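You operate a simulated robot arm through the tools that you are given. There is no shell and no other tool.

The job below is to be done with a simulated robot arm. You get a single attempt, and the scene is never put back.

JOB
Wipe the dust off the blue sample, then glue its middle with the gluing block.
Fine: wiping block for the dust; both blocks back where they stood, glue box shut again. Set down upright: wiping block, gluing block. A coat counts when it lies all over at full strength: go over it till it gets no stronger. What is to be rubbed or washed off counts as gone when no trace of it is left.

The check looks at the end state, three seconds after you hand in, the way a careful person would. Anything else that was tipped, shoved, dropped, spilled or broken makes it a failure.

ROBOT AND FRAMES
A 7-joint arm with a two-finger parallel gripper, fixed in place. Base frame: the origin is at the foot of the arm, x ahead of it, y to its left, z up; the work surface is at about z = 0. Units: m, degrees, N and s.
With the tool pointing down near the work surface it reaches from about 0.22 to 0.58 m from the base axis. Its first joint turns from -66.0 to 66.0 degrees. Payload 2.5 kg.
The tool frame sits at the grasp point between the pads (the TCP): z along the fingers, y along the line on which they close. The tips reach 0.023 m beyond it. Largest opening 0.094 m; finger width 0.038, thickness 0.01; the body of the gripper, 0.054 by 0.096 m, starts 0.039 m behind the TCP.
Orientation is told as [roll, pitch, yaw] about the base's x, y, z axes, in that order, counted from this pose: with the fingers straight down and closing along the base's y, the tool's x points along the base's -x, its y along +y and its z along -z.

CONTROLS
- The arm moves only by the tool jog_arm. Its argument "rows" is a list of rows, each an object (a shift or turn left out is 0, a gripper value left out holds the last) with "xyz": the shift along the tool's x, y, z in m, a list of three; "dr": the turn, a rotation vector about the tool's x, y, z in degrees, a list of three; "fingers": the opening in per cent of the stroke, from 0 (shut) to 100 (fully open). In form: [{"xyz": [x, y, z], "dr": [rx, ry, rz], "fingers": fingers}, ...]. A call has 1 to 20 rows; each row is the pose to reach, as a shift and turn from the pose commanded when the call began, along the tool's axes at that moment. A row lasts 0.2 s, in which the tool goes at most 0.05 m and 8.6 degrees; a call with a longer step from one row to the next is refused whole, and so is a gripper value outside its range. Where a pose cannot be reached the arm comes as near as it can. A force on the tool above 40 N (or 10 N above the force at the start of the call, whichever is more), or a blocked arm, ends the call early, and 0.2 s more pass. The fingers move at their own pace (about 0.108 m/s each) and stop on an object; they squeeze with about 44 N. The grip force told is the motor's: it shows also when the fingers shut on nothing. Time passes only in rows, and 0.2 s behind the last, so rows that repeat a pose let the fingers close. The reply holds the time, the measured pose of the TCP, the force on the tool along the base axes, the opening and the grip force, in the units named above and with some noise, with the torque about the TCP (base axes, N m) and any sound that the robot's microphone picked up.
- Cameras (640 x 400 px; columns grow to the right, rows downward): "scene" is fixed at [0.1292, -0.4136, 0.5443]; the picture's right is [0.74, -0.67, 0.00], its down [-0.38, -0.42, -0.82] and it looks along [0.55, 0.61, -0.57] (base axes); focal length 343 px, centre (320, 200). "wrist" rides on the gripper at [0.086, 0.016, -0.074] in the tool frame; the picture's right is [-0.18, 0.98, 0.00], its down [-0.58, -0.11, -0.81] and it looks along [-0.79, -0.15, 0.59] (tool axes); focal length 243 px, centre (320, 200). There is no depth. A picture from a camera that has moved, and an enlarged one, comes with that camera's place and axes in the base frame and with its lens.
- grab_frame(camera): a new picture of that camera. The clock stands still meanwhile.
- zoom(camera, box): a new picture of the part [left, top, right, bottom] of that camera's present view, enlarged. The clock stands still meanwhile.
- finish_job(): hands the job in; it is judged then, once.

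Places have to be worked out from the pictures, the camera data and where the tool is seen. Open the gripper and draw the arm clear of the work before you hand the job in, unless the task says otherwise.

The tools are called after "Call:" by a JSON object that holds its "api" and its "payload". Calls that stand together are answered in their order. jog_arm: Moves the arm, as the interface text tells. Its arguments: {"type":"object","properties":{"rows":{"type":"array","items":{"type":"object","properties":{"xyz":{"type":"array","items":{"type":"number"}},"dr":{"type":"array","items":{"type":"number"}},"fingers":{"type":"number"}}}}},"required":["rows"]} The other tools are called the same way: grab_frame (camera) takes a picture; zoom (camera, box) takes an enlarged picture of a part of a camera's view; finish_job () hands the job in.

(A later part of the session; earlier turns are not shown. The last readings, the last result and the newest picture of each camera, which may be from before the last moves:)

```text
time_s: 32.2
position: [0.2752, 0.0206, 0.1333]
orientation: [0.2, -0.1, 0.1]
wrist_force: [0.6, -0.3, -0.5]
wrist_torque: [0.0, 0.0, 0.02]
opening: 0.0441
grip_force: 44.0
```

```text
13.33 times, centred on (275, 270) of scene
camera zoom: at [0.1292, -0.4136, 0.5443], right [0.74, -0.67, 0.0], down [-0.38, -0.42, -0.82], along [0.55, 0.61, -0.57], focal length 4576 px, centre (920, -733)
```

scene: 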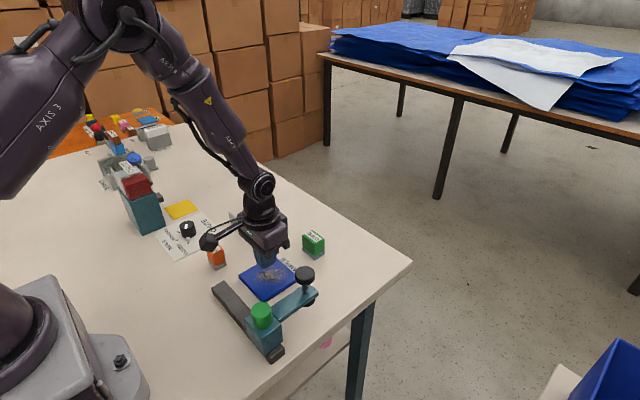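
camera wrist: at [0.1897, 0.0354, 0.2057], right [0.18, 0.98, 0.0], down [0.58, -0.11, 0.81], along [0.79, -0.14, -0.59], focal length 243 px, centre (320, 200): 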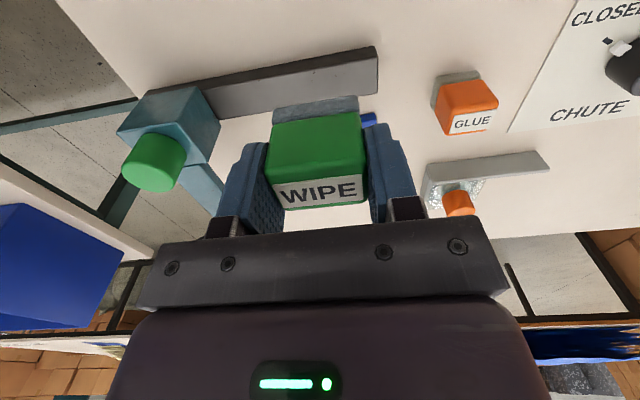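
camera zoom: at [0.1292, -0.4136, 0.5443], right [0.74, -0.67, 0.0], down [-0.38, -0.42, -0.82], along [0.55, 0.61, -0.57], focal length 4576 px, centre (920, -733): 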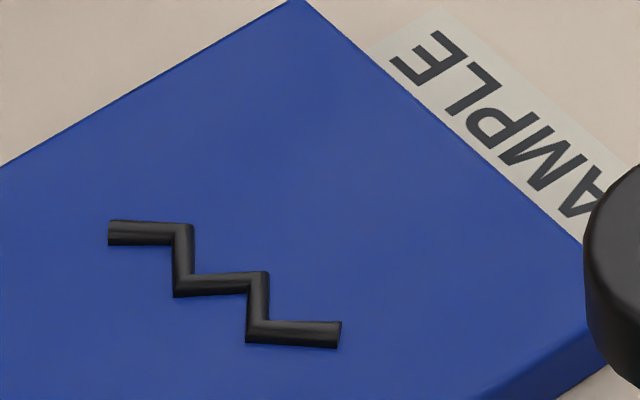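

No trace of dust is left and the sample has not moved. I bring the wipe block back above its original place (about (0.503, 0.012)), correcting the tiny tilt too.

Call:
{"api": "jog_arm", "payload": {"rows": [{"xyz": [-0.02, 0, 0], "dr": [0.1, 0.05, 0.05], "fingers": 0}, {"xyz": [-0.06, -0.002, 0], "dr": [0.25, 0.1, 0.15]}, {"xyz": [-0.1, -0.004, 0], "dr": [0.25, 0.1, 0.15]}, {"xyz": [-0.14, -0.006, 0], "dr": [0.25, 0.1, 0.15]}, {"xyz": [-0.18, -0.008, 0], "dr": [0.25, 0.1, 0.15]}, {"xyz": [-0.21, -0.008, 0], "dr": [0.25, 0.1, 0.15]}, {"xyz": [-0.226, -0.008, 0.01], "dr": [0.25, 0.1, 0.15]}, {"xyz": [-0.226, -0.008, 0.04], "dr": [0.25, 0.1, 0.15]}, {"xyz": [-0.226, -0.008, 0.06], "dr": [0.25, 0.1, 0.15]}, {"xyz": [-0.226, -0.008, 0.06], "dr": [0.25, 0.1, 0.15]}]}}

Call:
{"api": "jog_arm", "payload": {"rows": [{"xyz": [0, 0, 0]}]}}

Call:
{"api": "jog_arm", "payload": {"rows": [{"xyz": [0, 0, 0]}]}}

Call:
{"api": "zoom", "payload": {"camera": "scene", "box": [280, 200, 360, 280]}}

```text
time_s: 34.5
position: [0.5041, 0.0133, 0.0718]
orientation: [0.1, 0.1, -0.1]
wrist_force: [0.0, -0.6, -0.6]
wrist_torque: [-0.01, -0.01, 0.03]
opening: 0.0441
grip_force: 44.4
```

```text
time_s: 34.9
position: [0.5032, 0.0137, 0.0732]
orientation: [-0.2, 0.0, 0.0]
wrist_force: [0.3, 0.1, -0.3]
wrist_torque: [-0.02, -0.02, -0.01]
opening: 0.044
grip_force: 44.1
```

```text
time_s: 35.2
position: [0.5033, 0.0135, 0.0734]
orientation: [-0.2, 0.0, 0.0]
wrist_force: [0.5, -0.4, -1.6]
wrist_torque: [-0.02, 0.02, -0.01]
opening: 0.0439
grip_force: 44.1
```

```text
5.00 times, centred on (320, 240) of scene
camera zoom: at [0.1292, -0.4136, 0.5443], right [0.74, -0.67, 0.0], down [-0.38, -0.42, -0.82], along [0.55, 0.61, -0.57], focal length 1716 px, centre (320, 0)
```

zoom: 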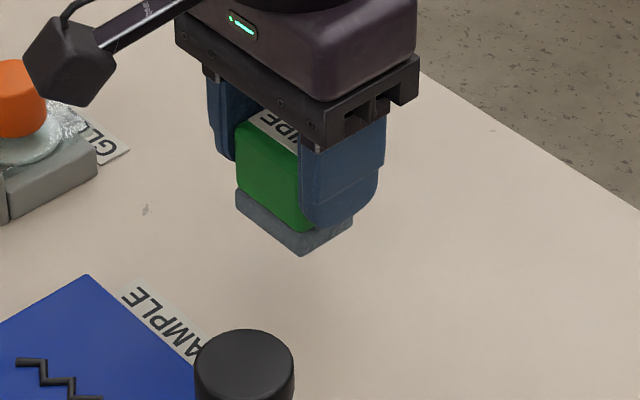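

At (0.5034, 0.0135, 0.073); I shift 1 mm in −y and lower to just above the table, then in small steps until touch.

Call:
{"api": "jog_arm", "payload": {"rows": [{"xyz": [0, -0.001, 0.01], "fingers": 0}, {"xyz": [0, -0.001, 0.02]}, {"xyz": [0, -0.001, 0.026]}, {"xyz": [0, -0.001, 0.028]}, {"xyz": [0, -0.001, 0.028]}]}}

Call:
{"api": "jog_arm", "payload": {"rows": [{"xyz": [0, 0, 0.001]}, {"xyz": [0, 0, 0.001]}]}}

Call:
{"api": "jog_arm", "payload": {"rows": [{"xyz": [0, 0, 0.0008]}, {"xyz": [0, 0, 0.0008]}]}}

```text
time_s: 36.5
position: [0.5015, 0.011, 0.0459]
orientation: [0.0, 0.0, 0.1]
wrist_force: [0.6, 0.1, -0.5]
wrist_torque: [-0.05, 0.01, 0.03]
opening: 0.0441
grip_force: 43.8
```

```text
time_s: 37.0
position: [0.5022, 0.0103, 0.0453]
orientation: [-0.1, -0.1, 0.0]
wrist_force: [0.3, 0.2, -0.4]
wrist_torque: [0.0, -0.01, 0.0]
opening: 0.0441
grip_force: 43.5
```

```text
time_s: 37.6
position: [0.5031, 0.0108, 0.044]
orientation: [-0.1, 0.1, 0.0]
wrist_force: [-0.7, 0.3, -0.2]
wrist_torque: [-0.03, 0.03, 0.0]
opening: 0.0441
grip_force: 44.4
```

No contact yet; I continue down in small steps.

Call:
{"api": "jog_arm", "payload": {"rows": [{"xyz": [0, 0, 0.0008]}, {"xyz": [0, 0, 0.0008]}]}}

Call:
{"api": "jog_arm", "payload": {"rows": [{"xyz": [0, 0, 0.0006]}, {"xyz": [0, 0, 0.0006]}]}}

Call:
{"api": "zoom", "payload": {"camera": "scene", "box": [290, 220, 340, 270]}}

```text
time_s: 38.2
position: [0.5015, 0.0115, 0.0428]
orientation: [-0.1, 0.0, 0.0]
wrist_force: [0.8, 0.1, -0.8]
wrist_torque: [0.02, 0.02, -0.03]
opening: 0.0442
grip_force: 44.3
```

```text
time_s: 38.9
position: [0.503, 0.0124, 0.0426]
orientation: [-0.1, 0.2, 0.0]
wrist_force: [0.6, 1.2, -0.6]
wrist_torque: [-0.01, -0.02, -0.01]
opening: 0.0439
grip_force: 43.9
```

```text
8.00 times, centred on (315, 245) of scene
camera zoom: at [0.1292, -0.4136, 0.5443], right [0.74, -0.67, 0.0], down [-0.38, -0.42, -0.82], along [0.55, 0.61, -0.57], focal length 2745 px, centre (360, -160)
```

zoom: 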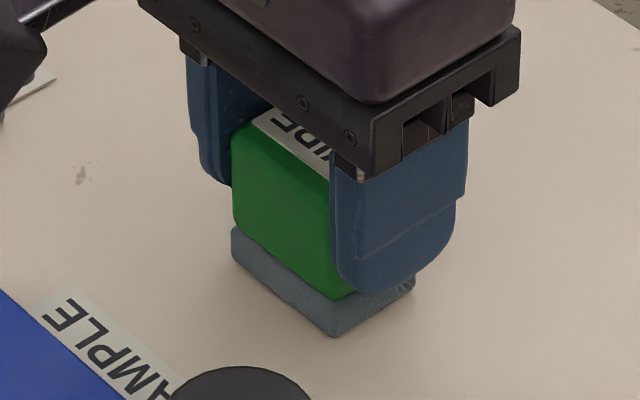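

The block is within about 1.5 mm of its original image position. I correct by +1.3 mm in y and +0.5 mm in x, and lower on to contact.

Call:
{"api": "jog_arm", "payload": {"rows": [{"xyz": [-0.0005, 0.0013, -0.0005]}, {"xyz": [-0.0005, 0.0013, 0]}, {"xyz": [-0.0005, 0.0013, 0.0004]}, {"xyz": [-0.0005, 0.0013, 0.0004]}]}}

Call:
{"api": "jog_arm", "payload": {"rows": [{"xyz": [0, 0, 0.0005]}, {"xyz": [0, 0, 0.0005]}]}}

Call:
{"api": "zoom", "payload": {"camera": "scene", "box": [290, 220, 340, 270]}}

```text
time_s: 39.9
position: [0.5032, 0.0118, 0.0419]
orientation: [-0.1, 0.0, 0.0]
wrist_force: [-1.4, 0.3, -0.1]
wrist_torque: [0.02, -0.03, -0.02]
opening: 0.0437
grip_force: 44.1
```

```text
time_s: 40.5
position: [0.5028, 0.0126, 0.041]
orientation: [0.1, 0.0, 0.0]
wrist_force: [0.5, 1.1, -0.4]
wrist_torque: [0.03, 0.0, 0.0]
opening: 0.0441
grip_force: 44.4
```

```text
8.00 times, centred on (315, 245) of scene
camera zoom: at [0.1292, -0.4136, 0.5443], right [0.74, -0.67, 0.0], down [-0.38, -0.42, -0.82], along [0.55, 0.61, -0.57], focal length 2745 px, centre (360, -160)
```

zoom: 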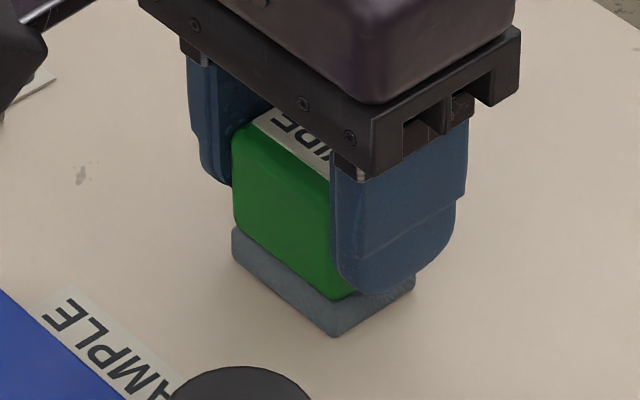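

Still no contact force; I go down two more half-millimetre steps.

Call:
{"api": "jog_arm", "payload": {"rows": [{"xyz": [0, 0, 0.0006]}, {"xyz": [0, 0, 0.0006]}]}}

Call:
{"api": "jog_arm", "payload": {"rows": [{"xyz": [0, 0, 0.0006]}, {"xyz": [0, 0, 0.0006]}]}}

```text
time_s: 41.0
position: [0.5027, 0.0126, 0.0427]
orientation: [-0.1, 0.0, 0.0]
wrist_force: [-0.3, -0.8, 4.1]
wrist_torque: [-0.01, 0.02, -0.02]
opening: 0.0441
grip_force: 43.9
```

```text
time_s: 41.6
position: [0.5027, 0.012, 0.041]
orientation: [-0.1, 0.0, 0.0]
wrist_force: [-4.7, -1.6, 14.9]
wrist_torque: [-0.03, 0.13, 0.05]
opening: 0.0443
grip_force: 43.5
```

It is standing on the table. I relieve the press, open the gripper and rise.

Call:
{"api": "jog_arm", "payload": {"rows": [{"xyz": [0, 0, -0.0006]}, {"xyz": [0, 0, -0.0006]}, {"xyz": [0, 0, -0.0006], "fingers": 60}, {"xyz": [0, 0, -0.0006], "fingers": 100}, {"xyz": [0, 0, -0.0006], "fingers": 100}, {"xyz": [0, 0, -0.02]}, {"xyz": [0, 0, -0.05]}, {"xyz": [0, 0, -0.08]}, {"xyz": [0, 0, -0.08]}]}}

Call:
{"api": "zoom", "payload": {"camera": "scene", "box": [290, 220, 340, 270]}}

Call:
{"api": "grab_frame", "payload": {"camera": "wrist"}}

```text
time_s: 43.6
position: [0.5021, 0.0129, 0.1207]
orientation: [-0.1, 0.1, -0.1]
wrist_force: [-0.2, -0.2, 0.3]
wrist_torque: [0.01, 0.03, -0.01]
opening: 0.0937
grip_force: 0.1
```

```text
8.00 times, centred on (315, 245) of scene
camera zoom: at [0.1292, -0.4136, 0.5443], right [0.74, -0.67, 0.0], down [-0.38, -0.42, -0.82], along [0.55, 0.61, -0.57], focal length 2745 px, centre (360, -160)
```

zoom: 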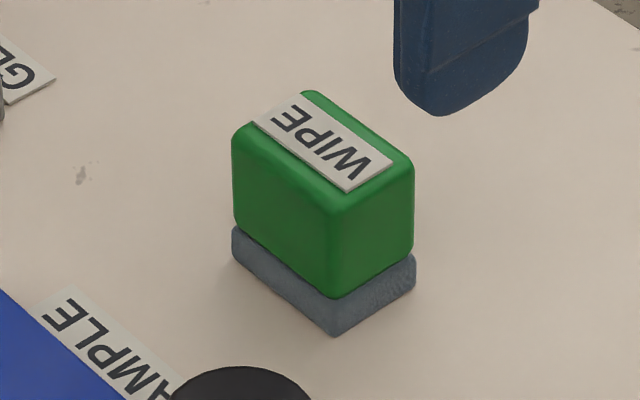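

```text
taken
camera wrist: at [0.4168, 0.0266, 0.1946], right [0.18, 0.98, 0.0], down [0.58, -0.11, 0.81], along [0.79, -0.15, -0.59], focal length 243 px, centre (320, 200)
```

wrist: 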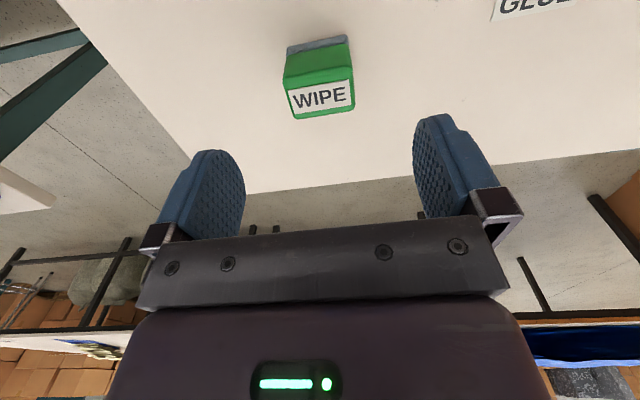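

The wipe block is back within a millimetre of its original spot, upright. Now I move to view the glue box from the wrist camera.

Call:
{"api": "jog_arm", "payload": {"rows": [{"xyz": [0.02, 0.02, -0.03], "fingers": 100}, {"xyz": [0.045, 0.05, -0.05]}, {"xyz": [0.08, 0.08, -0.06]}, {"xyz": [0.11, 0.11, -0.06]}, {"xyz": [0.14, 0.14, -0.06]}, {"xyz": [0.15, 0.16, -0.06]}, {"xyz": [0.15, 0.16, -0.06]}]}}

Call:
{"api": "grab_frame", "payload": {"camera": "wrist"}}

Call:
{"api": "zoom", "payload": {"camera": "scene", "box": [220, 200, 290, 250]}}

```text
time_s: 45.2
position: [0.3549, 0.1716, 0.1804]
orientation: [0.0, 0.0, 0.0]
wrist_force: [-0.6, -0.1, -1.0]
wrist_torque: [-0.01, -0.01, 0.0]
opening: 0.0939
grip_force: 0.1
```

```text
taken
camera wrist: at [0.2682, 0.1873, 0.2542], right [0.18, 0.98, 0.0], down [0.58, -0.11, 0.81], along [0.79, -0.15, -0.59], focal length 243 px, centre (320, 200)
```

wrist: 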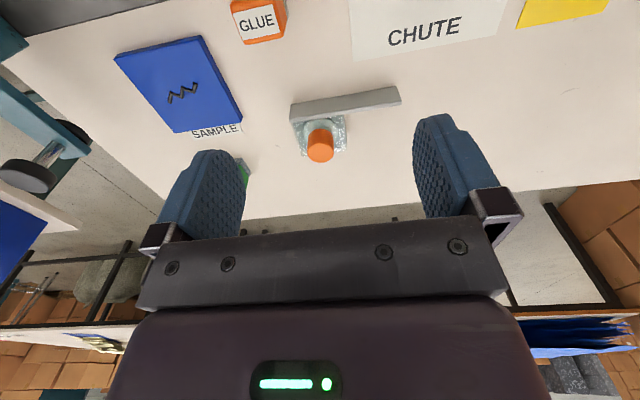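

```text
8.00 times, centred on (255, 225) of scene
camera zoom: at [0.1292, -0.4136, 0.5443], right [0.74, -0.67, 0.0], down [-0.38, -0.42, -0.82], along [0.55, 0.61, -0.57], focal length 2745 px, centre (840, 0)
```

zoom: 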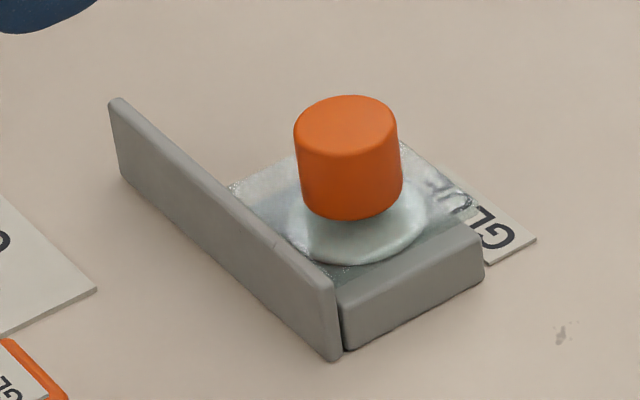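

Call:
{"api": "zoom", "payload": {"camera": "wrist", "box": [270, 70, 420, 180]}}

Call:
{"api": "zoom", "payload": {"camera": "wrist", "box": [290, 85, 350, 165]}}

Call:
{"api": "zoom", "payload": {"camera": "wrist", "box": [110, 20, 250, 160]}}

```text
3.64 times, centred on (345, 125) of wrist
camera zoom: at [0.2682, 0.1873, 0.2542], right [0.18, 0.98, 0.0], down [0.58, -0.11, 0.81], along [0.79, -0.15, -0.59], focal length 882 px, centre (229, 473)
```

zoom: 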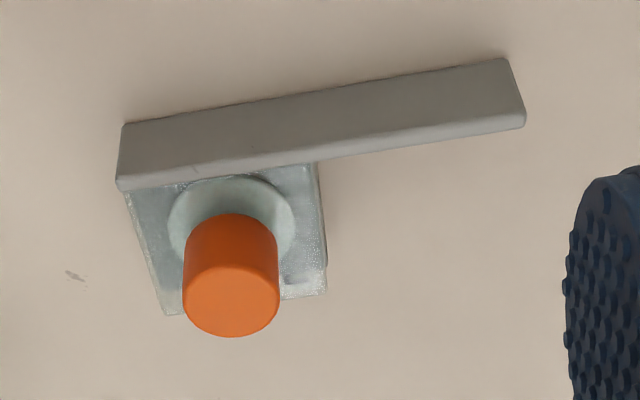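

```text
5.00 times, centred on (320, 125) of wrist
camera zoom: at [0.2682, 0.1873, 0.2542], right [0.18, 0.98, 0.0], down [0.58, -0.11, 0.81], along [0.79, -0.15, -0.59], focal length 1213 px, centre (320, 575)
```

zoom: 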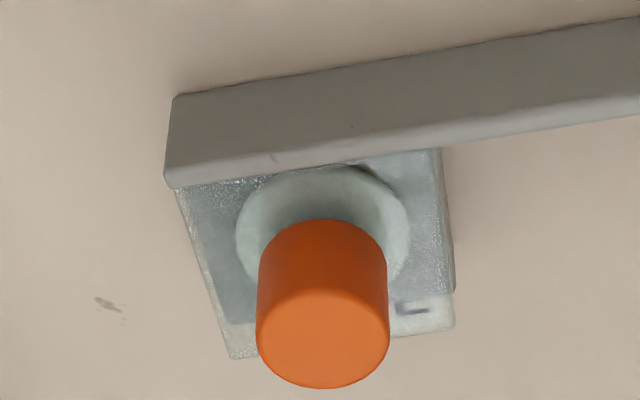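

```text
2.86 times, centred on (180, 90) of wrist
camera zoom: at [0.2682, 0.1873, 0.2542], right [0.18, 0.98, 0.0], down [0.58, -0.11, 0.81], along [0.79, -0.15, -0.59], focal length 693 px, centre (720, 514)
```

zoom: 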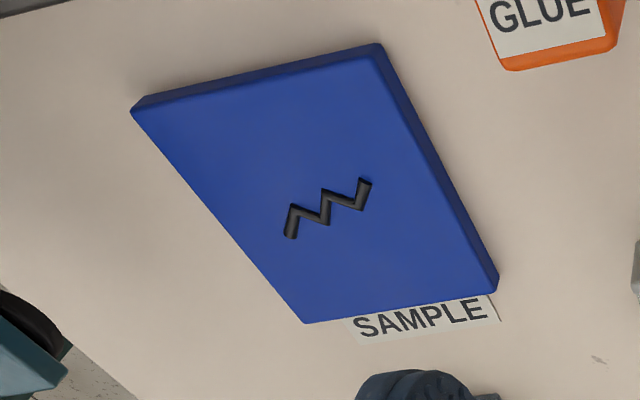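

The sample is clean everywhere. The glue box has a glass lid with an orange knob (centre near (0.446, 0.155), top z ≈ 0.061, Ø ≈ 0.03) and a long guide wall along +y, so the lid should slide to +y. I move above the knob.

Call:
{"api": "jog_arm", "payload": {"rows": [{"xyz": [-0.03, -0.005, 0], "fingers": 100}, {"xyz": [-0.065, -0.011, 0.01]}, {"xyz": [-0.092, -0.017, 0.03]}, {"xyz": [-0.092, -0.017, 0.06]}, {"xyz": [-0.092, -0.017, 0.06]}]}}

Call:
{"api": "grab_frame", "payload": {"camera": "wrist"}}

Call:
{"api": "zoom", "payload": {"camera": "scene", "box": [210, 170, 310, 260]}}

```text
time_s: 46.5
position: [0.4456, 0.1548, 0.1208]
orientation: [-0.2, 0.1, -0.1]
wrist_force: [0.6, -0.3, -0.6]
wrist_torque: [-0.02, 0.0, 0.0]
opening: 0.0938
grip_force: 0.1
```

```text
taken
camera wrist: at [0.3598, 0.1693, 0.1937], right [0.18, 0.98, 0.0], down [0.58, -0.11, 0.81], along [0.79, -0.15, -0.59], focal length 243 px, centre (320, 200)
```

wrist: 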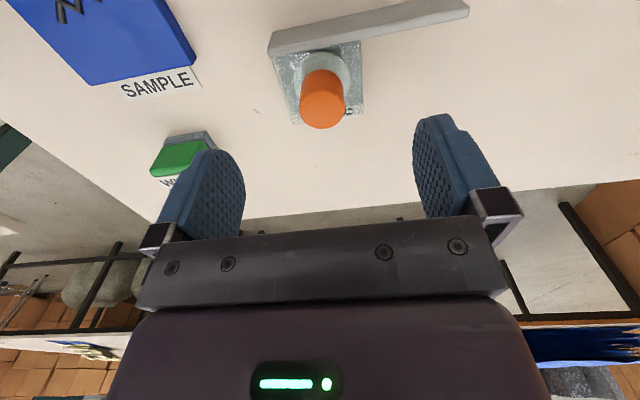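

```text
4.44 times, centred on (260, 215) of scene
camera zoom: at [0.1292, -0.4136, 0.5443], right [0.74, -0.67, 0.0], down [-0.38, -0.42, -0.82], along [0.55, 0.61, -0.57], focal length 1525 px, centre (587, 133)
```

zoom: 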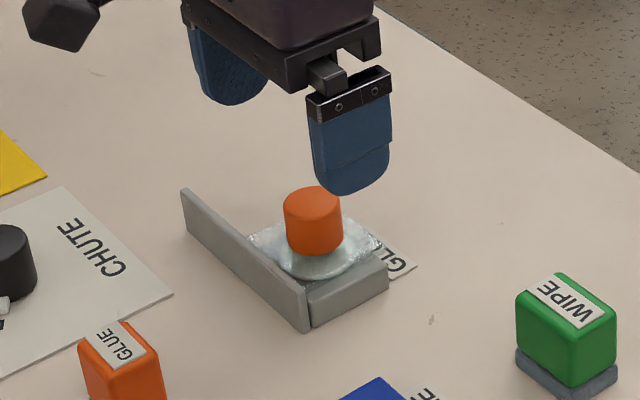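

The knob is right below. I descend with open fingers to z ≈ 0.06 so the tips straddle the knob above the lid.

Call:
{"api": "jog_arm", "payload": {"rows": [{"xyz": [-0.001, -0.001, 0.02], "fingers": 100}, {"xyz": [-0.001, -0.001, 0.04]}, {"xyz": [-0.001, -0.001, 0.055]}, {"xyz": [-0.001, -0.001, 0.06]}, {"xyz": [-0.001, -0.001, 0.06]}]}}

Call:
{"api": "grab_frame", "payload": {"camera": "wrist"}}

Call:
{"api": "zoom", "payload": {"camera": "scene", "box": [220, 190, 300, 250]}}

```text
time_s: 47.6
position: [0.4459, 0.1544, 0.0606]
orientation: [-0.1, 0.0, 0.1]
wrist_force: [-0.5, 0.3, 1.5]
wrist_torque: [-0.03, 0.03, 0.0]
opening: 0.0938
grip_force: 0.1
```

```text
taken
camera wrist: at [0.361, 0.1688, 0.1338], right [0.18, 0.98, 0.0], down [0.58, -0.11, 0.81], along [0.79, -0.15, -0.59], focal length 243 px, centre (320, 200)
```

wrist: 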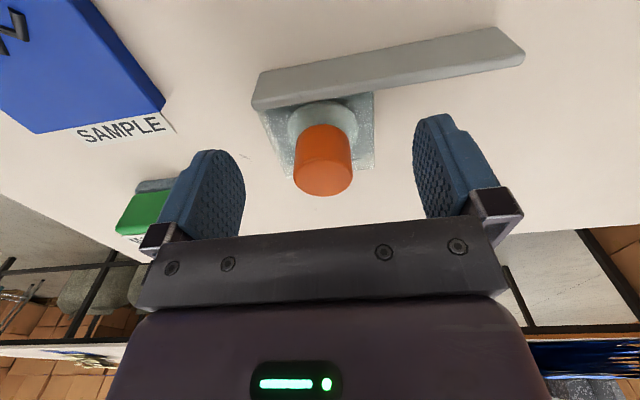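

```text
6.67 times, centred on (260, 220) of scene
camera zoom: at [0.1292, -0.4136, 0.5443], right [0.74, -0.67, 0.0], down [-0.38, -0.42, -0.82], along [0.55, 0.61, -0.57], focal length 2288 px, centre (720, 67)
```

zoom: 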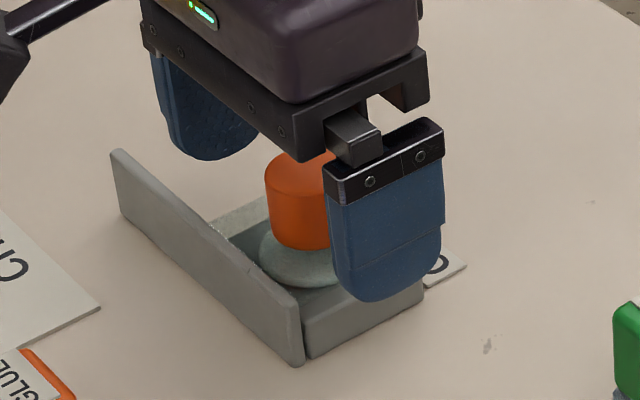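

The knob is centred between the fingers. I close on it, then try a gentle +y slide.

Call:
{"api": "jog_arm", "payload": {"rows": [{"xyz": [0, 0, 0.001], "fingers": 50}, {"xyz": [0, 0, 0.001], "fingers": 0}, {"xyz": [0, 0, 0.001], "fingers": 0}, {"xyz": [0, 0, 0.001], "fingers": 0}, {"xyz": [0, 0, 0.001], "fingers": 0}]}}

Call:
{"api": "jog_arm", "payload": {"rows": [{"xyz": [0, 0.002, 0]}, {"xyz": [0, 0.005, 0]}, {"xyz": [0, 0.008, 0]}, {"xyz": [0, 0.008, 0]}]}}

Call:
{"api": "grab_frame", "payload": {"camera": "wrist"}}

Call:
{"api": "zoom", "payload": {"camera": "scene", "box": [220, 190, 300, 250]}}

```text
time_s: 48.9
position: [0.4466, 0.1545, 0.059]
orientation: [0.1, 0.0, -0.1]
wrist_force: [1.3, 3.5, -1.7]
wrist_torque: [0.39, 0.0, 0.05]
opening: 0.0287
grip_force: 45.4
```

```text
time_s: 49.9
position: [0.4468, 0.1612, 0.0589]
orientation: [-0.1, -0.1, 0.0]
wrist_force: [9.1, -0.3, -5.7]
wrist_torque: [0.28, 0.04, -0.07]
opening: 0.029
grip_force: 44.8
```

```text
taken
camera wrist: at [0.3609, 0.1767, 0.1327], right [0.19, 0.98, 0.0], down [0.58, -0.11, 0.81], along [0.79, -0.15, -0.59], focal length 243 px, centre (320, 200)
```

wrist: 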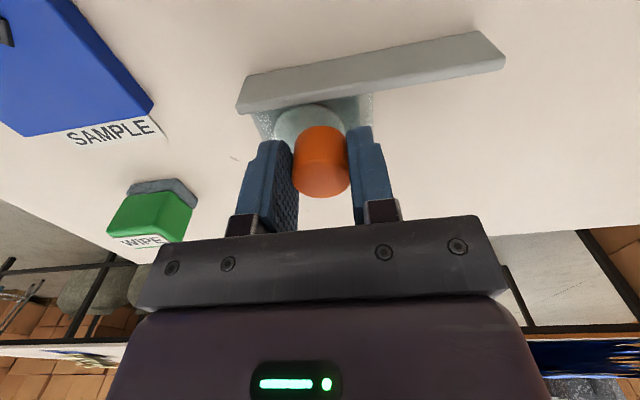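

```text
6.67 times, centred on (260, 220) of scene
camera zoom: at [0.1292, -0.4136, 0.5443], right [0.74, -0.67, 0.0], down [-0.38, -0.42, -0.82], along [0.55, 0.61, -0.57], focal length 2288 px, centre (720, 67)
```

zoom: 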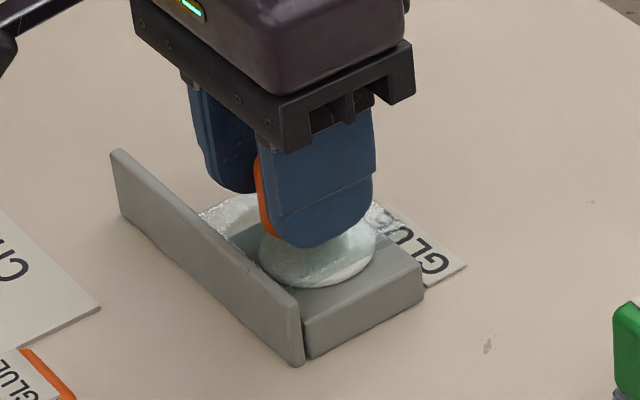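

Call:
{"api": "zoom", "payload": {"camera": "wrist", "box": [230, 20, 420, 220]}}

Call:
{"api": "zoom", "payload": {"camera": "scene", "box": [230, 200, 290, 250]}}

```text
2.00 times, centred on (325, 120) of wrist
camera zoom: at [0.3609, 0.1767, 0.1327], right [0.19, 0.98, 0.0], down [0.58, -0.11, 0.81], along [0.79, -0.15, -0.59], focal length 485 px, centre (310, 360)
```

zoom: 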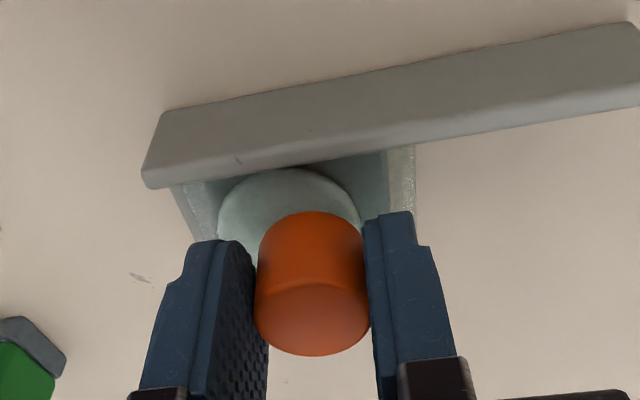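

```text
8.00 times, centred on (260, 225) of scene
camera zoom: at [0.1292, -0.4136, 0.5443], right [0.74, -0.67, 0.0], down [-0.38, -0.42, -0.82], along [0.55, 0.61, -0.57], focal length 2745 px, centre (800, 0)
```

zoom: 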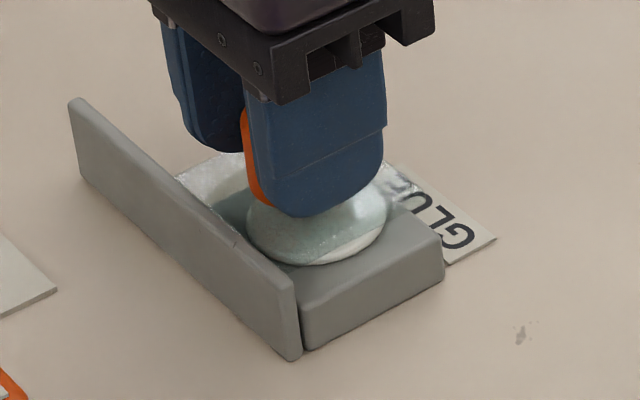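

The glass lid follows and slides to +y, uncovering the front of the box; the pale round glue pad stays. I continue sliding in steps, easing 0.5 mm away from the wall.

Call:
{"api": "jog_arm", "payload": {"rows": [{"xyz": [-0.0005, 0.004, 0]}, {"xyz": [-0.0005, 0.01, 0]}, {"xyz": [-0.0005, 0.016, 0]}, {"xyz": [-0.0005, 0.022, 0]}, {"xyz": [-0.0005, 0.025, 0]}, {"xyz": [-0.0005, 0.025, 0]}]}}

Call:
{"api": "jog_arm", "payload": {"rows": [{"xyz": [0, 0.006, 0]}, {"xyz": [0, 0.012, 0]}, {"xyz": [0, 0.018, 0]}, {"xyz": [0, 0.022, 0]}, {"xyz": [0, 0.022, 0]}]}}

Call:
{"api": "grab_frame", "payload": {"camera": "wrist"}}

Call:
{"api": "zoom", "payload": {"camera": "scene", "box": [220, 190, 300, 250]}}

```text
time_s: 51.2
position: [0.4461, 0.1868, 0.0593]
orientation: [0.0, 0.1, 0.0]
wrist_force: [1.8, -0.7, -4.6]
wrist_torque: [0.39, 0.18, 0.04]
opening: 0.0293
grip_force: 44.4
```

```text
time_s: 52.5
position: [0.4463, 0.2096, 0.0593]
orientation: [-0.1, 0.2, 0.1]
wrist_force: [-9.1, 0.6, 9.2]
wrist_torque: [0.32, -0.06, 0.01]
opening: 0.0293
grip_force: 44.9
```

```text
taken
camera wrist: at [0.3611, 0.2248, 0.133], right [0.18, 0.98, 0.0], down [0.58, -0.11, 0.81], along [0.79, -0.15, -0.59], focal length 243 px, centre (320, 200)
```

wrist: 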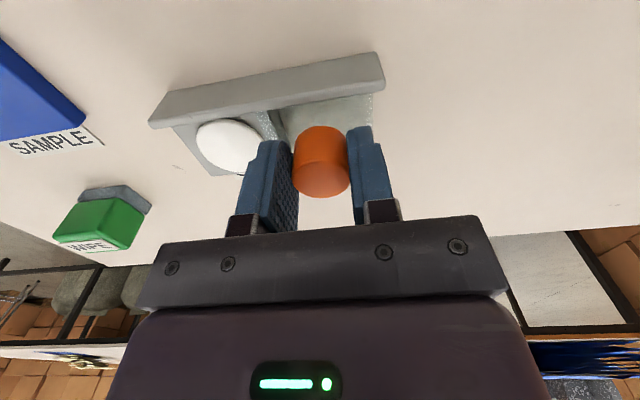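

```text
6.67 times, centred on (260, 220) of scene
camera zoom: at [0.1292, -0.4136, 0.5443], right [0.74, -0.67, 0.0], down [-0.38, -0.42, -0.82], along [0.55, 0.61, -0.57], focal length 2288 px, centre (720, 67)
```

zoom: 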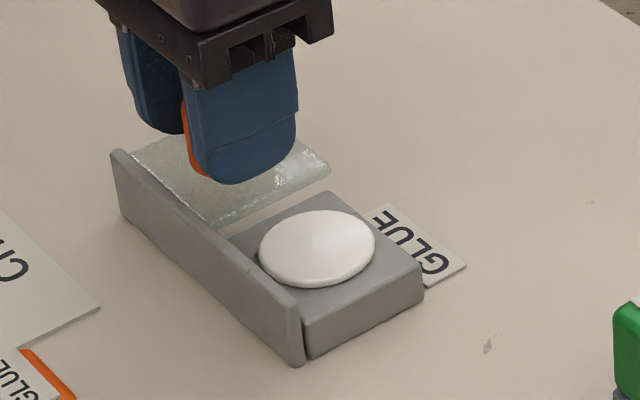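

The lid has slid clear, exposing the white glue pad on the grey body. Before letting go I test whether the lid is really guided by the wall, by raising 1 mm and reading the force.

Call:
{"api": "jog_arm", "payload": {"rows": [{"xyz": [0, 0, -0.0008]}, {"xyz": [0, 0, -0.0008]}]}}

Call:
{"api": "jog_arm", "payload": {"rows": [{"xyz": [0, 0, 0.0]}, {"xyz": [0, 0, 0.0]}]}}

Call:
{"api": "zoom", "payload": {"camera": "wrist", "box": [140, 40, 400, 220]}}

Call:
{"api": "zoom", "payload": {"camera": "scene", "box": [230, 200, 280, 240]}}

```text
time_s: 53.0
position: [0.4456, 0.2081, 0.0599]
orientation: [-0.1, 0.0, -0.1]
wrist_force: [-0.8, 0.5, -4.6]
wrist_torque: [0.59, 0.01, 0.15]
opening: 0.0292
grip_force: 45.2
```

```text
time_s: 53.6
position: [0.4476, 0.2083, 0.0593]
orientation: [0.0, 0.2, -0.1]
wrist_force: [1.5, -0.5, -10.7]
wrist_torque: [0.48, -0.13, -0.03]
opening: 0.0293
grip_force: 44.9
```

```text
2.22 times, centred on (270, 130) of wrist
camera zoom: at [0.3611, 0.2233, 0.1329], right [0.19, 0.98, 0.0], down [0.58, -0.11, 0.81], along [0.79, -0.15, -0.59], focal length 539 px, centre (431, 356)
```

zoom: 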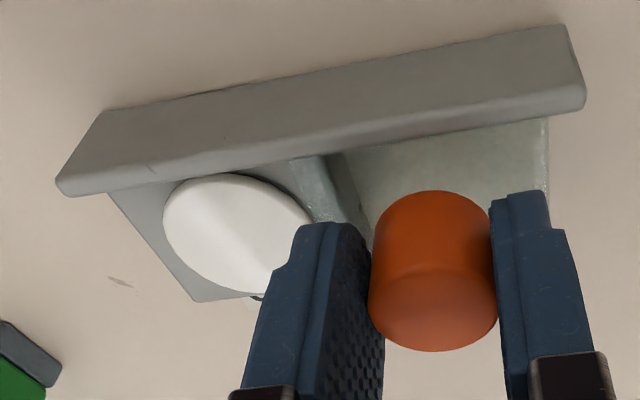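

```text
10.00 times, centred on (255, 220) of scene
camera zoom: at [0.1293, -0.4136, 0.5443], right [0.74, -0.67, 0.0], down [-0.38, -0.42, -0.82], along [0.55, 0.61, -0.57], focal length 3432 px, centre (970, 0)
```

zoom: 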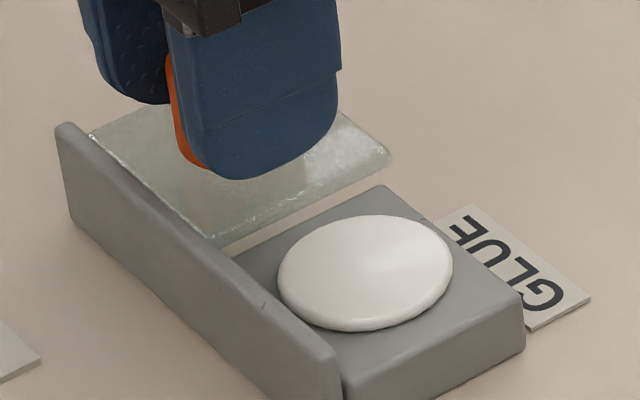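

The lid resists lifting (−10.7 N for 0.8 mm), so it hangs in the wall's guide. I ease back down and open the fingers partially, watching whether it stays.

Call:
{"api": "jog_arm", "payload": {"rows": [{"xyz": [0, 0, 0.0006]}, {"xyz": [0, 0, 0.0006]}, {"xyz": [0, 0, 0.0006], "fingers": 40}, {"xyz": [0, 0, 0.0006], "fingers": 45}, {"xyz": [0, 0, 0.0006], "fingers": 45}]}}

Call:
{"api": "grab_frame", "payload": {"camera": "wrist"}}

Call:
{"api": "zoom", "payload": {"camera": "scene", "box": [220, 190, 300, 250]}}

```text
time_s: 54.9
position: [0.4461, 0.209, 0.0592]
orientation: [0.0, -0.1, 0.0]
wrist_force: [-1.0, 0.3, 0.0]
wrist_torque: [-0.01, -0.01, 0.03]
opening: 0.0421
grip_force: 0.0
```

```text
taken
camera wrist: at [0.361, 0.2238, 0.133], right [0.18, 0.98, 0.0], down [0.58, -0.11, 0.81], along [0.79, -0.15, -0.59], focal length 243 px, centre (320, 200)
```

wrist: 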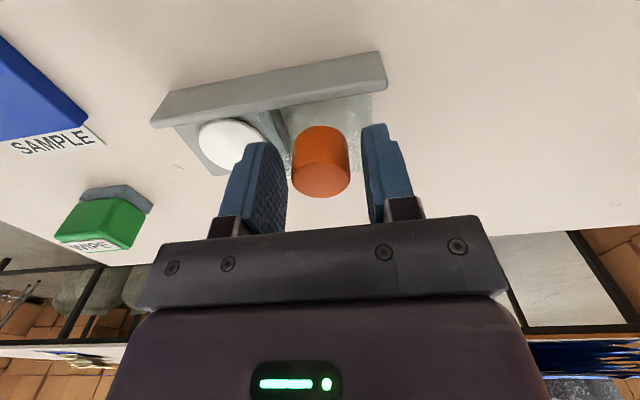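

```text
6.67 times, centred on (260, 220) of scene
camera zoom: at [0.1292, -0.4136, 0.5443], right [0.74, -0.67, 0.0], down [-0.38, -0.42, -0.82], along [0.55, 0.61, -0.57], focal length 2288 px, centre (720, 67)
```

zoom: 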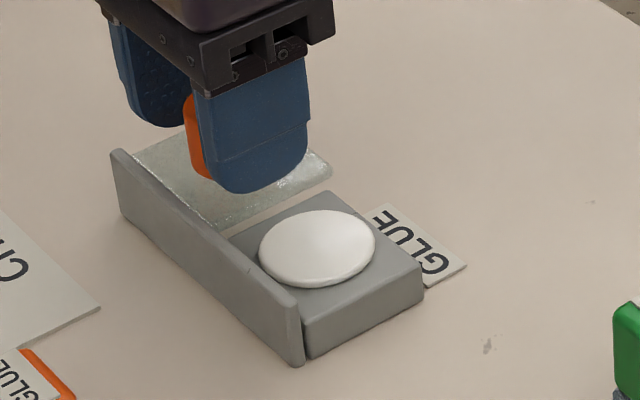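

The lid stays in place. I rise and move above the glue block for a look.

Call:
{"api": "jog_arm", "payload": {"rows": [{"xyz": [0, 0, -0.03]}, {"xyz": [0, 0, -0.06]}, {"xyz": [0, 0, -0.09], "fingers": 100}, {"xyz": [0.03, -0.02, -0.09]}, {"xyz": [0.06, -0.04, -0.08]}, {"xyz": [0.09, -0.06, -0.07]}, {"xyz": [0.121, -0.07, -0.065]}, {"xyz": [0.121, -0.071, -0.062]}, {"xyz": [0.121, -0.071, -0.062]}]}}

Call:
{"api": "zoom", "payload": {"camera": "wrist", "box": [260, 0, 380, 120]}}

Call:
{"api": "zoom", "payload": {"camera": "scene", "box": [190, 230, 250, 280]}}

Call:
{"api": "grab_frame", "payload": {"camera": "wrist"}}

```text
time_s: 56.9
position: [0.3252, 0.1373, 0.1218]
orientation: [-0.1, 0.0, -0.1]
wrist_force: [-0.2, -0.1, -1.0]
wrist_torque: [0.01, 0.0, 0.01]
opening: 0.0941
grip_force: 0.1
```

```text
3.33 times, centred on (320, 60) of wrist
camera zoom: at [0.2395, 0.152, 0.1951], right [0.18, 0.98, 0.0], down [0.58, -0.11, 0.81], along [0.79, -0.15, -0.59], focal length 809 px, centre (320, 667)
```

zoom: 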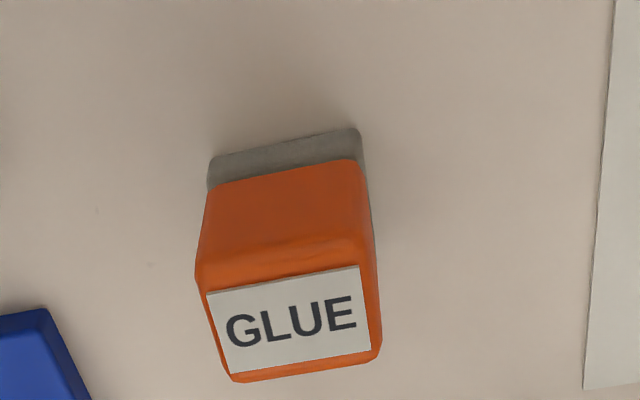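

```text
8.00 times, centred on (220, 255) of scene
camera zoom: at [0.1292, -0.4136, 0.5443], right [0.74, -0.67, 0.0], down [-0.38, -0.42, -0.82], along [0.55, 0.61, -0.57], focal length 2745 px, centre (1120, -240)
```

zoom: 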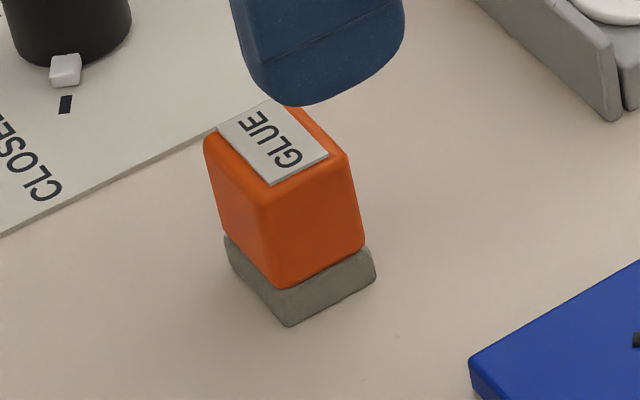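

```text
taken
camera wrist: at [0.2395, 0.152, 0.1951], right [0.18, 0.98, 0.0], down [0.58, -0.11, 0.81], along [0.79, -0.15, -0.59], focal length 243 px, centre (320, 200)
```

wrist: 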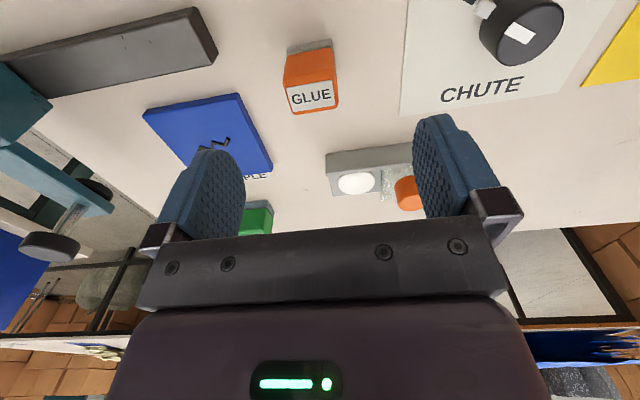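

The glue block is centred near (0.324, 0.131), the same build as the wiping block. I go down with the same grip height (z ≈ 0.0425), close and lift slowly.

Call:
{"api": "jog_arm", "payload": {"rows": [{"xyz": [0.002, -0.007, 0.03], "fingers": 100}, {"xyz": [0.002, -0.007, 0.06]}, {"xyz": [0.002, -0.007, 0.075]}, {"xyz": [0.002, -0.007, 0.079]}, {"xyz": [0.002, -0.007, 0.079]}]}}

Call:
{"api": "grab_frame", "payload": {"camera": "wrist"}}

Call:
{"api": "zoom", "payload": {"camera": "scene", "box": [190, 230, 250, 280]}}

```text
time_s: 58.0
position: [0.3243, 0.1317, 0.0424]
orientation: [-0.1, 0.0, -0.1]
wrist_force: [-1.0, 0.0, 0.3]
wrist_torque: [0.0, 0.02, 0.04]
opening: 0.0939
grip_force: 0.0
```

```text
taken
camera wrist: at [0.2378, 0.1463, 0.1162], right [0.18, 0.98, 0.0], down [0.58, -0.11, 0.81], along [0.79, -0.15, -0.59], focal length 243 px, centre (320, 200)
```

wrist: 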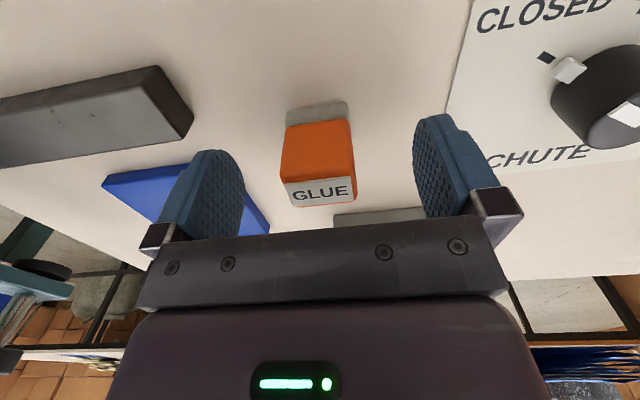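

```text
8.00 times, centred on (220, 255) of scene
camera zoom: at [0.1292, -0.4136, 0.5443], right [0.74, -0.67, 0.0], down [-0.38, -0.42, -0.82], along [0.55, 0.61, -0.57], focal length 2745 px, centre (1120, -240)
```

zoom: 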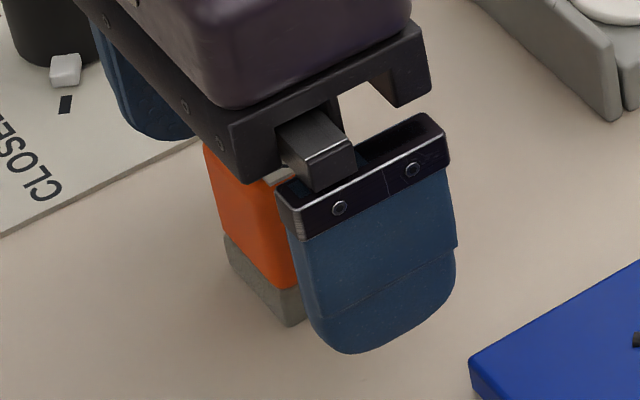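

Centred. I close, then lift slowly.

Call:
{"api": "jog_arm", "payload": {"rows": [{"xyz": [0, 0, 0], "fingers": 50}, {"xyz": [0, 0, 0], "fingers": 0}, {"xyz": [0, 0, 0], "fingers": 0}, {"xyz": [0, 0, 0], "fingers": 0}, {"xyz": [0, 0, 0], "fingers": 0}]}}

Call:
{"api": "zoom", "payload": {"camera": "scene", "box": [190, 230, 250, 280]}}

Call:
{"api": "jog_arm", "payload": {"rows": [{"xyz": [0, 0, -0.002], "fingers": 0}, {"xyz": [0, 0, -0.006]}, {"xyz": [0, 0, -0.012]}, {"xyz": [0, 0, -0.02]}, {"xyz": [0, 0, -0.03]}, {"xyz": [0, 0, -0.04]}, {"xyz": [0, 0, -0.05]}, {"xyz": [0, 0, -0.06]}, {"xyz": [0, 0, -0.06]}]}}

Call:
{"api": "grab_frame", "payload": {"camera": "wrist"}}

Call:
{"api": "grab_frame", "payload": {"camera": "scene"}}

```text
time_s: 59.2
position: [0.323, 0.1312, 0.0439]
orientation: [0.0, 0.0, 0.0]
wrist_force: [0.0, 0.7, -0.3]
wrist_torque: [0.0, 0.01, 0.01]
opening: 0.0329
grip_force: 44.0
```

```text
8.00 times, centred on (220, 255) of scene
camera zoom: at [0.1292, -0.4136, 0.5443], right [0.74, -0.67, 0.0], down [-0.38, -0.42, -0.82], along [0.55, 0.61, -0.57], focal length 2745 px, centre (1120, -240)
```

zoom: 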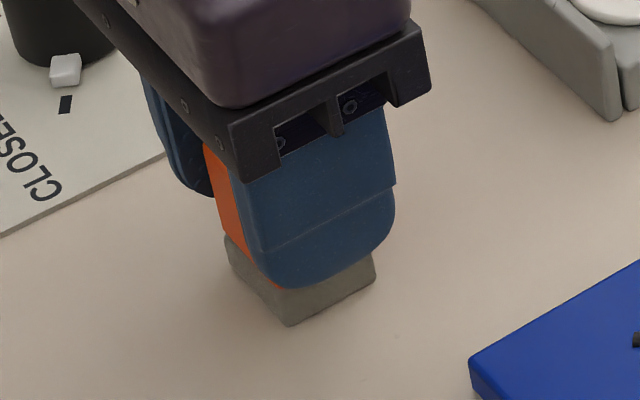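

```text
time_s: 61.2
position: [0.3236, 0.132, 0.1026]
orientation: [-0.1, 0.0, 0.0]
wrist_force: [0.4, 0.7, -0.6]
wrist_torque: [0.0, -0.01, 0.01]
opening: 0.0333
grip_force: 44.3
```

```text
taken
camera wrist: at [0.2379, 0.1466, 0.1767], right [0.18, 0.98, 0.0], down [0.58, -0.11, 0.81], along [0.79, -0.15, -0.59], focal length 243 px, centre (320, 200)
```

wrist: 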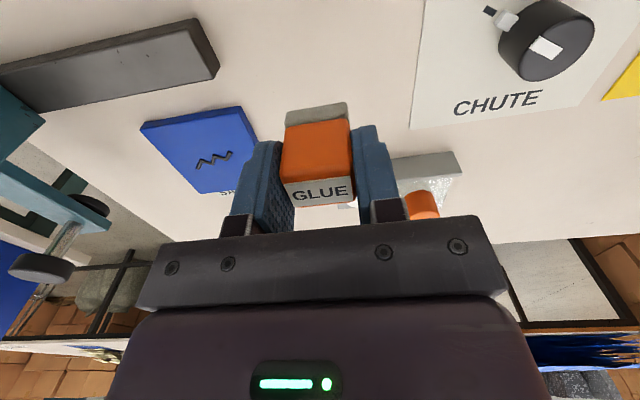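

```text
taken
```

scene: 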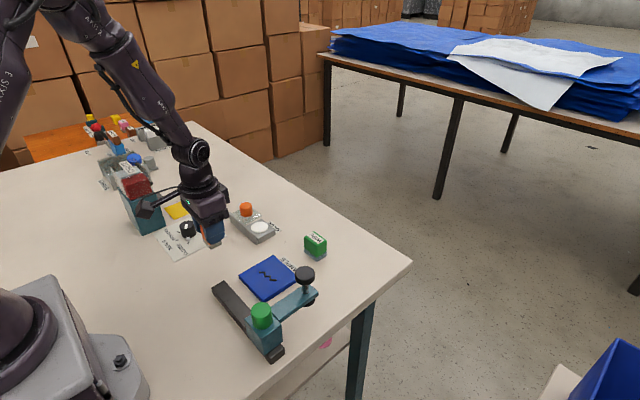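

The glue block is held securely. I carry it above the glue pad (0.447, 0.1535) with a safe height over the lid knob.

Call:
{"api": "jog_arm", "payload": {"rows": [{"xyz": [-0.01, 0.002, -0.01], "fingers": 0}, {"xyz": [-0.03, 0.006, -0.02]}, {"xyz": [-0.055, 0.01, -0.02]}, {"xyz": [-0.08, 0.015, -0.02]}, {"xyz": [-0.105, 0.02, -0.02]}, {"xyz": [-0.12, 0.0225, -0.015]}, {"xyz": [-0.123, 0.0225, -0.005]}, {"xyz": [-0.123, 0.0225, 0.01]}, {"xyz": [-0.123, 0.0225, 0.015]}, {"xyz": [-0.123, 0.0225, 0.015]}]}}

Call:
{"api": "grab_frame", "payload": {"camera": "wrist"}}

Call:
{"api": "zoom", "payload": {"camera": "scene", "box": [220, 190, 300, 250]}}

```text
time_s: 63.5
position: [0.4454, 0.1545, 0.0883]
orientation: [0.1, 0.1, 0.0]
wrist_force: [0.5, 0.0, -0.2]
wrist_torque: [0.0, -0.02, -0.01]
opening: 0.0331
grip_force: 44.3
```

```text
taken
camera wrist: at [0.3603, 0.1697, 0.1616], right [0.18, 0.98, 0.0], down [0.58, -0.11, 0.81], along [0.79, -0.15, -0.59], focal length 243 px, centre (320, 200)
```

wrist: 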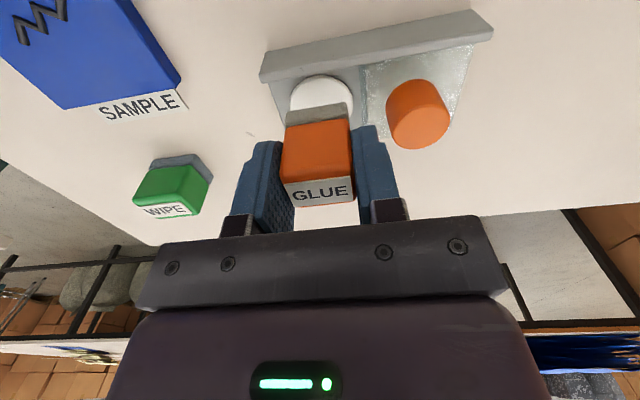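

```text
6.67 times, centred on (260, 220) of scene
camera zoom: at [0.1292, -0.4136, 0.5443], right [0.74, -0.67, 0.0], down [-0.38, -0.42, -0.82], along [0.55, 0.61, -0.57], focal length 2288 px, centre (720, 67)
```

zoom: 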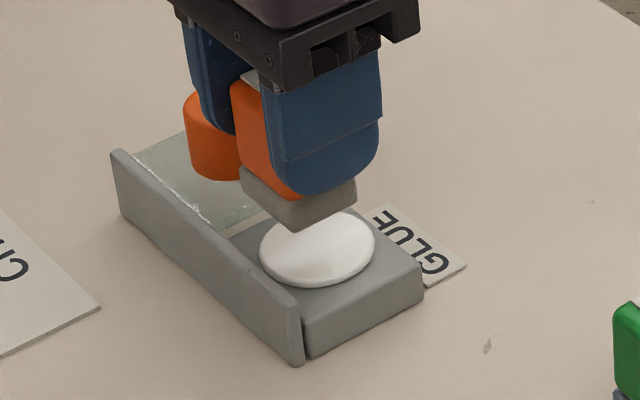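

Well aligned above the glue. I lower in steps until touch.

Call:
{"api": "jog_arm", "payload": {"rows": [{"xyz": [0, 0, 0.004], "fingers": 0}, {"xyz": [0, 0, 0.008]}, {"xyz": [0, 0, 0.012]}, {"xyz": [0, 0, 0.012]}]}}

Call:
{"api": "jog_arm", "payload": {"rows": [{"xyz": [0, 0, 0.001]}, {"xyz": [0, 0, 0.002]}]}}

Call:
{"api": "jog_arm", "payload": {"rows": [{"xyz": [0, 0, 0.001]}, {"xyz": [0, 0, 0.0015]}]}}

Call:
{"api": "zoom", "payload": {"camera": "scene", "box": [220, 190, 300, 250]}}

```text
time_s: 64.5
position: [0.4461, 0.154, 0.0764]
orientation: [0.1, -0.1, 0.0]
wrist_force: [-0.5, 0.6, -0.9]
wrist_torque: [-0.03, 0.0, 0.01]
opening: 0.0331
grip_force: 44.2
```

```text
time_s: 65.0
position: [0.4458, 0.1542, 0.0737]
orientation: [-0.1, 0.0, -0.1]
wrist_force: [-1.3, 0.0, -0.1]
wrist_torque: [0.02, 0.04, -0.02]
opening: 0.0331
grip_force: 44.0
```

```text
time_s: 65.7
position: [0.4474, 0.1541, 0.0723]
orientation: [0.1, 0.1, 0.0]
wrist_force: [1.2, -0.2, 0.0]
wrist_torque: [0.02, 0.01, 0.02]
opening: 0.033
grip_force: 44.5
```

```text
6.67 times, centred on (260, 220) of scene
camera zoom: at [0.1292, -0.4136, 0.5443], right [0.74, -0.67, 0.0], down [-0.38, -0.42, -0.82], along [0.55, 0.61, -0.57], focal length 2288 px, centre (720, 67)
```

zoom: 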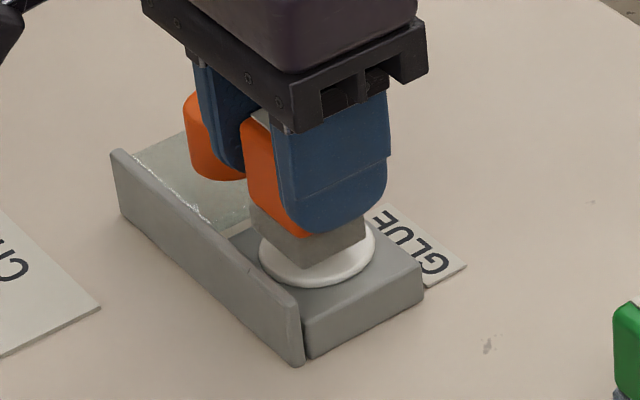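

Close to the glue surface now; I continue in 1 mm steps.

Call:
{"api": "jog_arm", "payload": {"rows": [{"xyz": [0, 0, 0.001]}, {"xyz": [0, 0, 0.001]}]}}

Call:
{"api": "jog_arm", "payload": {"rows": [{"xyz": [0, 0, 0.001]}, {"xyz": [0, 0, 0.001]}]}}

Call:
{"api": "jog_arm", "payload": {"rows": [{"xyz": [0, 0, 0.001]}, {"xyz": [0, 0, 0.001]}]}}

Call:
{"api": "jog_arm", "payload": {"rows": [{"xyz": [0, 0, 0.0008]}, {"xyz": [0, 0, 0.0008]}]}}

```text
time_s: 66.2
position: [0.4473, 0.1533, 0.0711]
orientation: [0.0, 0.0, 0.0]
wrist_force: [1.0, 0.0, 0.0]
wrist_torque: [0.02, 0.01, -0.01]
opening: 0.0331
grip_force: 44.2
```

```text
time_s: 66.8
position: [0.4465, 0.1534, 0.0705]
orientation: [-0.1, 0.1, 0.0]
wrist_force: [0.1, 0.9, 0.0]
wrist_torque: [-0.01, -0.01, 0.03]
opening: 0.033
grip_force: 44.1
```

```text
time_s: 67.5
position: [0.4466, 0.154, 0.069]
orientation: [0.0, 0.1, 0.0]
wrist_force: [-1.1, -0.3, -0.9]
wrist_torque: [-0.02, 0.0, -0.02]
opening: 0.0329
grip_force: 43.7
```

```text
time_s: 68.0
position: [0.447, 0.1537, 0.0684]
orientation: [0.1, 0.0, -0.1]
wrist_force: [0.6, -0.4, -0.7]
wrist_torque: [0.0, -0.01, -0.01]
opening: 0.0334
grip_force: 43.9
```

Call:
{"api": "zoom", "payload": {"camera": "scene", "box": [230, 200, 280, 240]}}

Call:
{"api": "jog_arm", "payload": {"rows": [{"xyz": [0, 0, 0.0008]}, {"xyz": [0, 0, 0.0008]}]}}

Call:
{"api": "jog_arm", "payload": {"rows": [{"xyz": [0, 0, 0.0008]}, {"xyz": [0, 0, 0.0008]}]}}

Call:
{"api": "zoom", "payload": {"camera": "scene", "box": [230, 200, 280, 240]}}

```text
10.00 times, centred on (255, 220) of scene
camera zoom: at [0.1292, -0.4136, 0.5443], right [0.74, -0.67, 0.0], down [-0.38, -0.42, -0.82], along [0.55, 0.61, -0.57], focal length 3432 px, centre (970, 0)
```

zoom: 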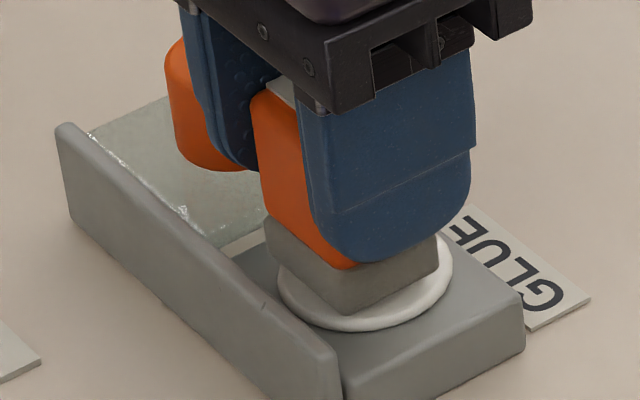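

```text
time_s: 68.7
position: [0.4471, 0.1538, 0.0681]
orientation: [-0.1, 0.0, 0.0]
wrist_force: [-1.1, 0.4, 0.1]
wrist_torque: [0.01, -0.02, -0.03]
opening: 0.033
grip_force: 44.0
```

```text
time_s: 69.2
position: [0.4457, 0.1546, 0.0671]
orientation: [0.1, 0.1, 0.0]
wrist_force: [0.1, 0.7, -0.7]
wrist_torque: [0.01, -0.04, 0.02]
opening: 0.0334
grip_force: 44.2
```

```text
10.00 times, centred on (255, 220) of scene
camera zoom: at [0.1292, -0.4136, 0.5443], right [0.74, -0.67, 0.0], down [-0.38, -0.42, -0.82], along [0.55, 0.61, -0.57], focal length 3432 px, centre (970, 0)
```

zoom: 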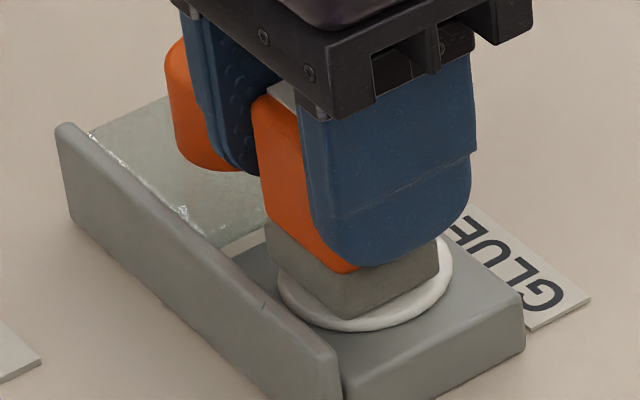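

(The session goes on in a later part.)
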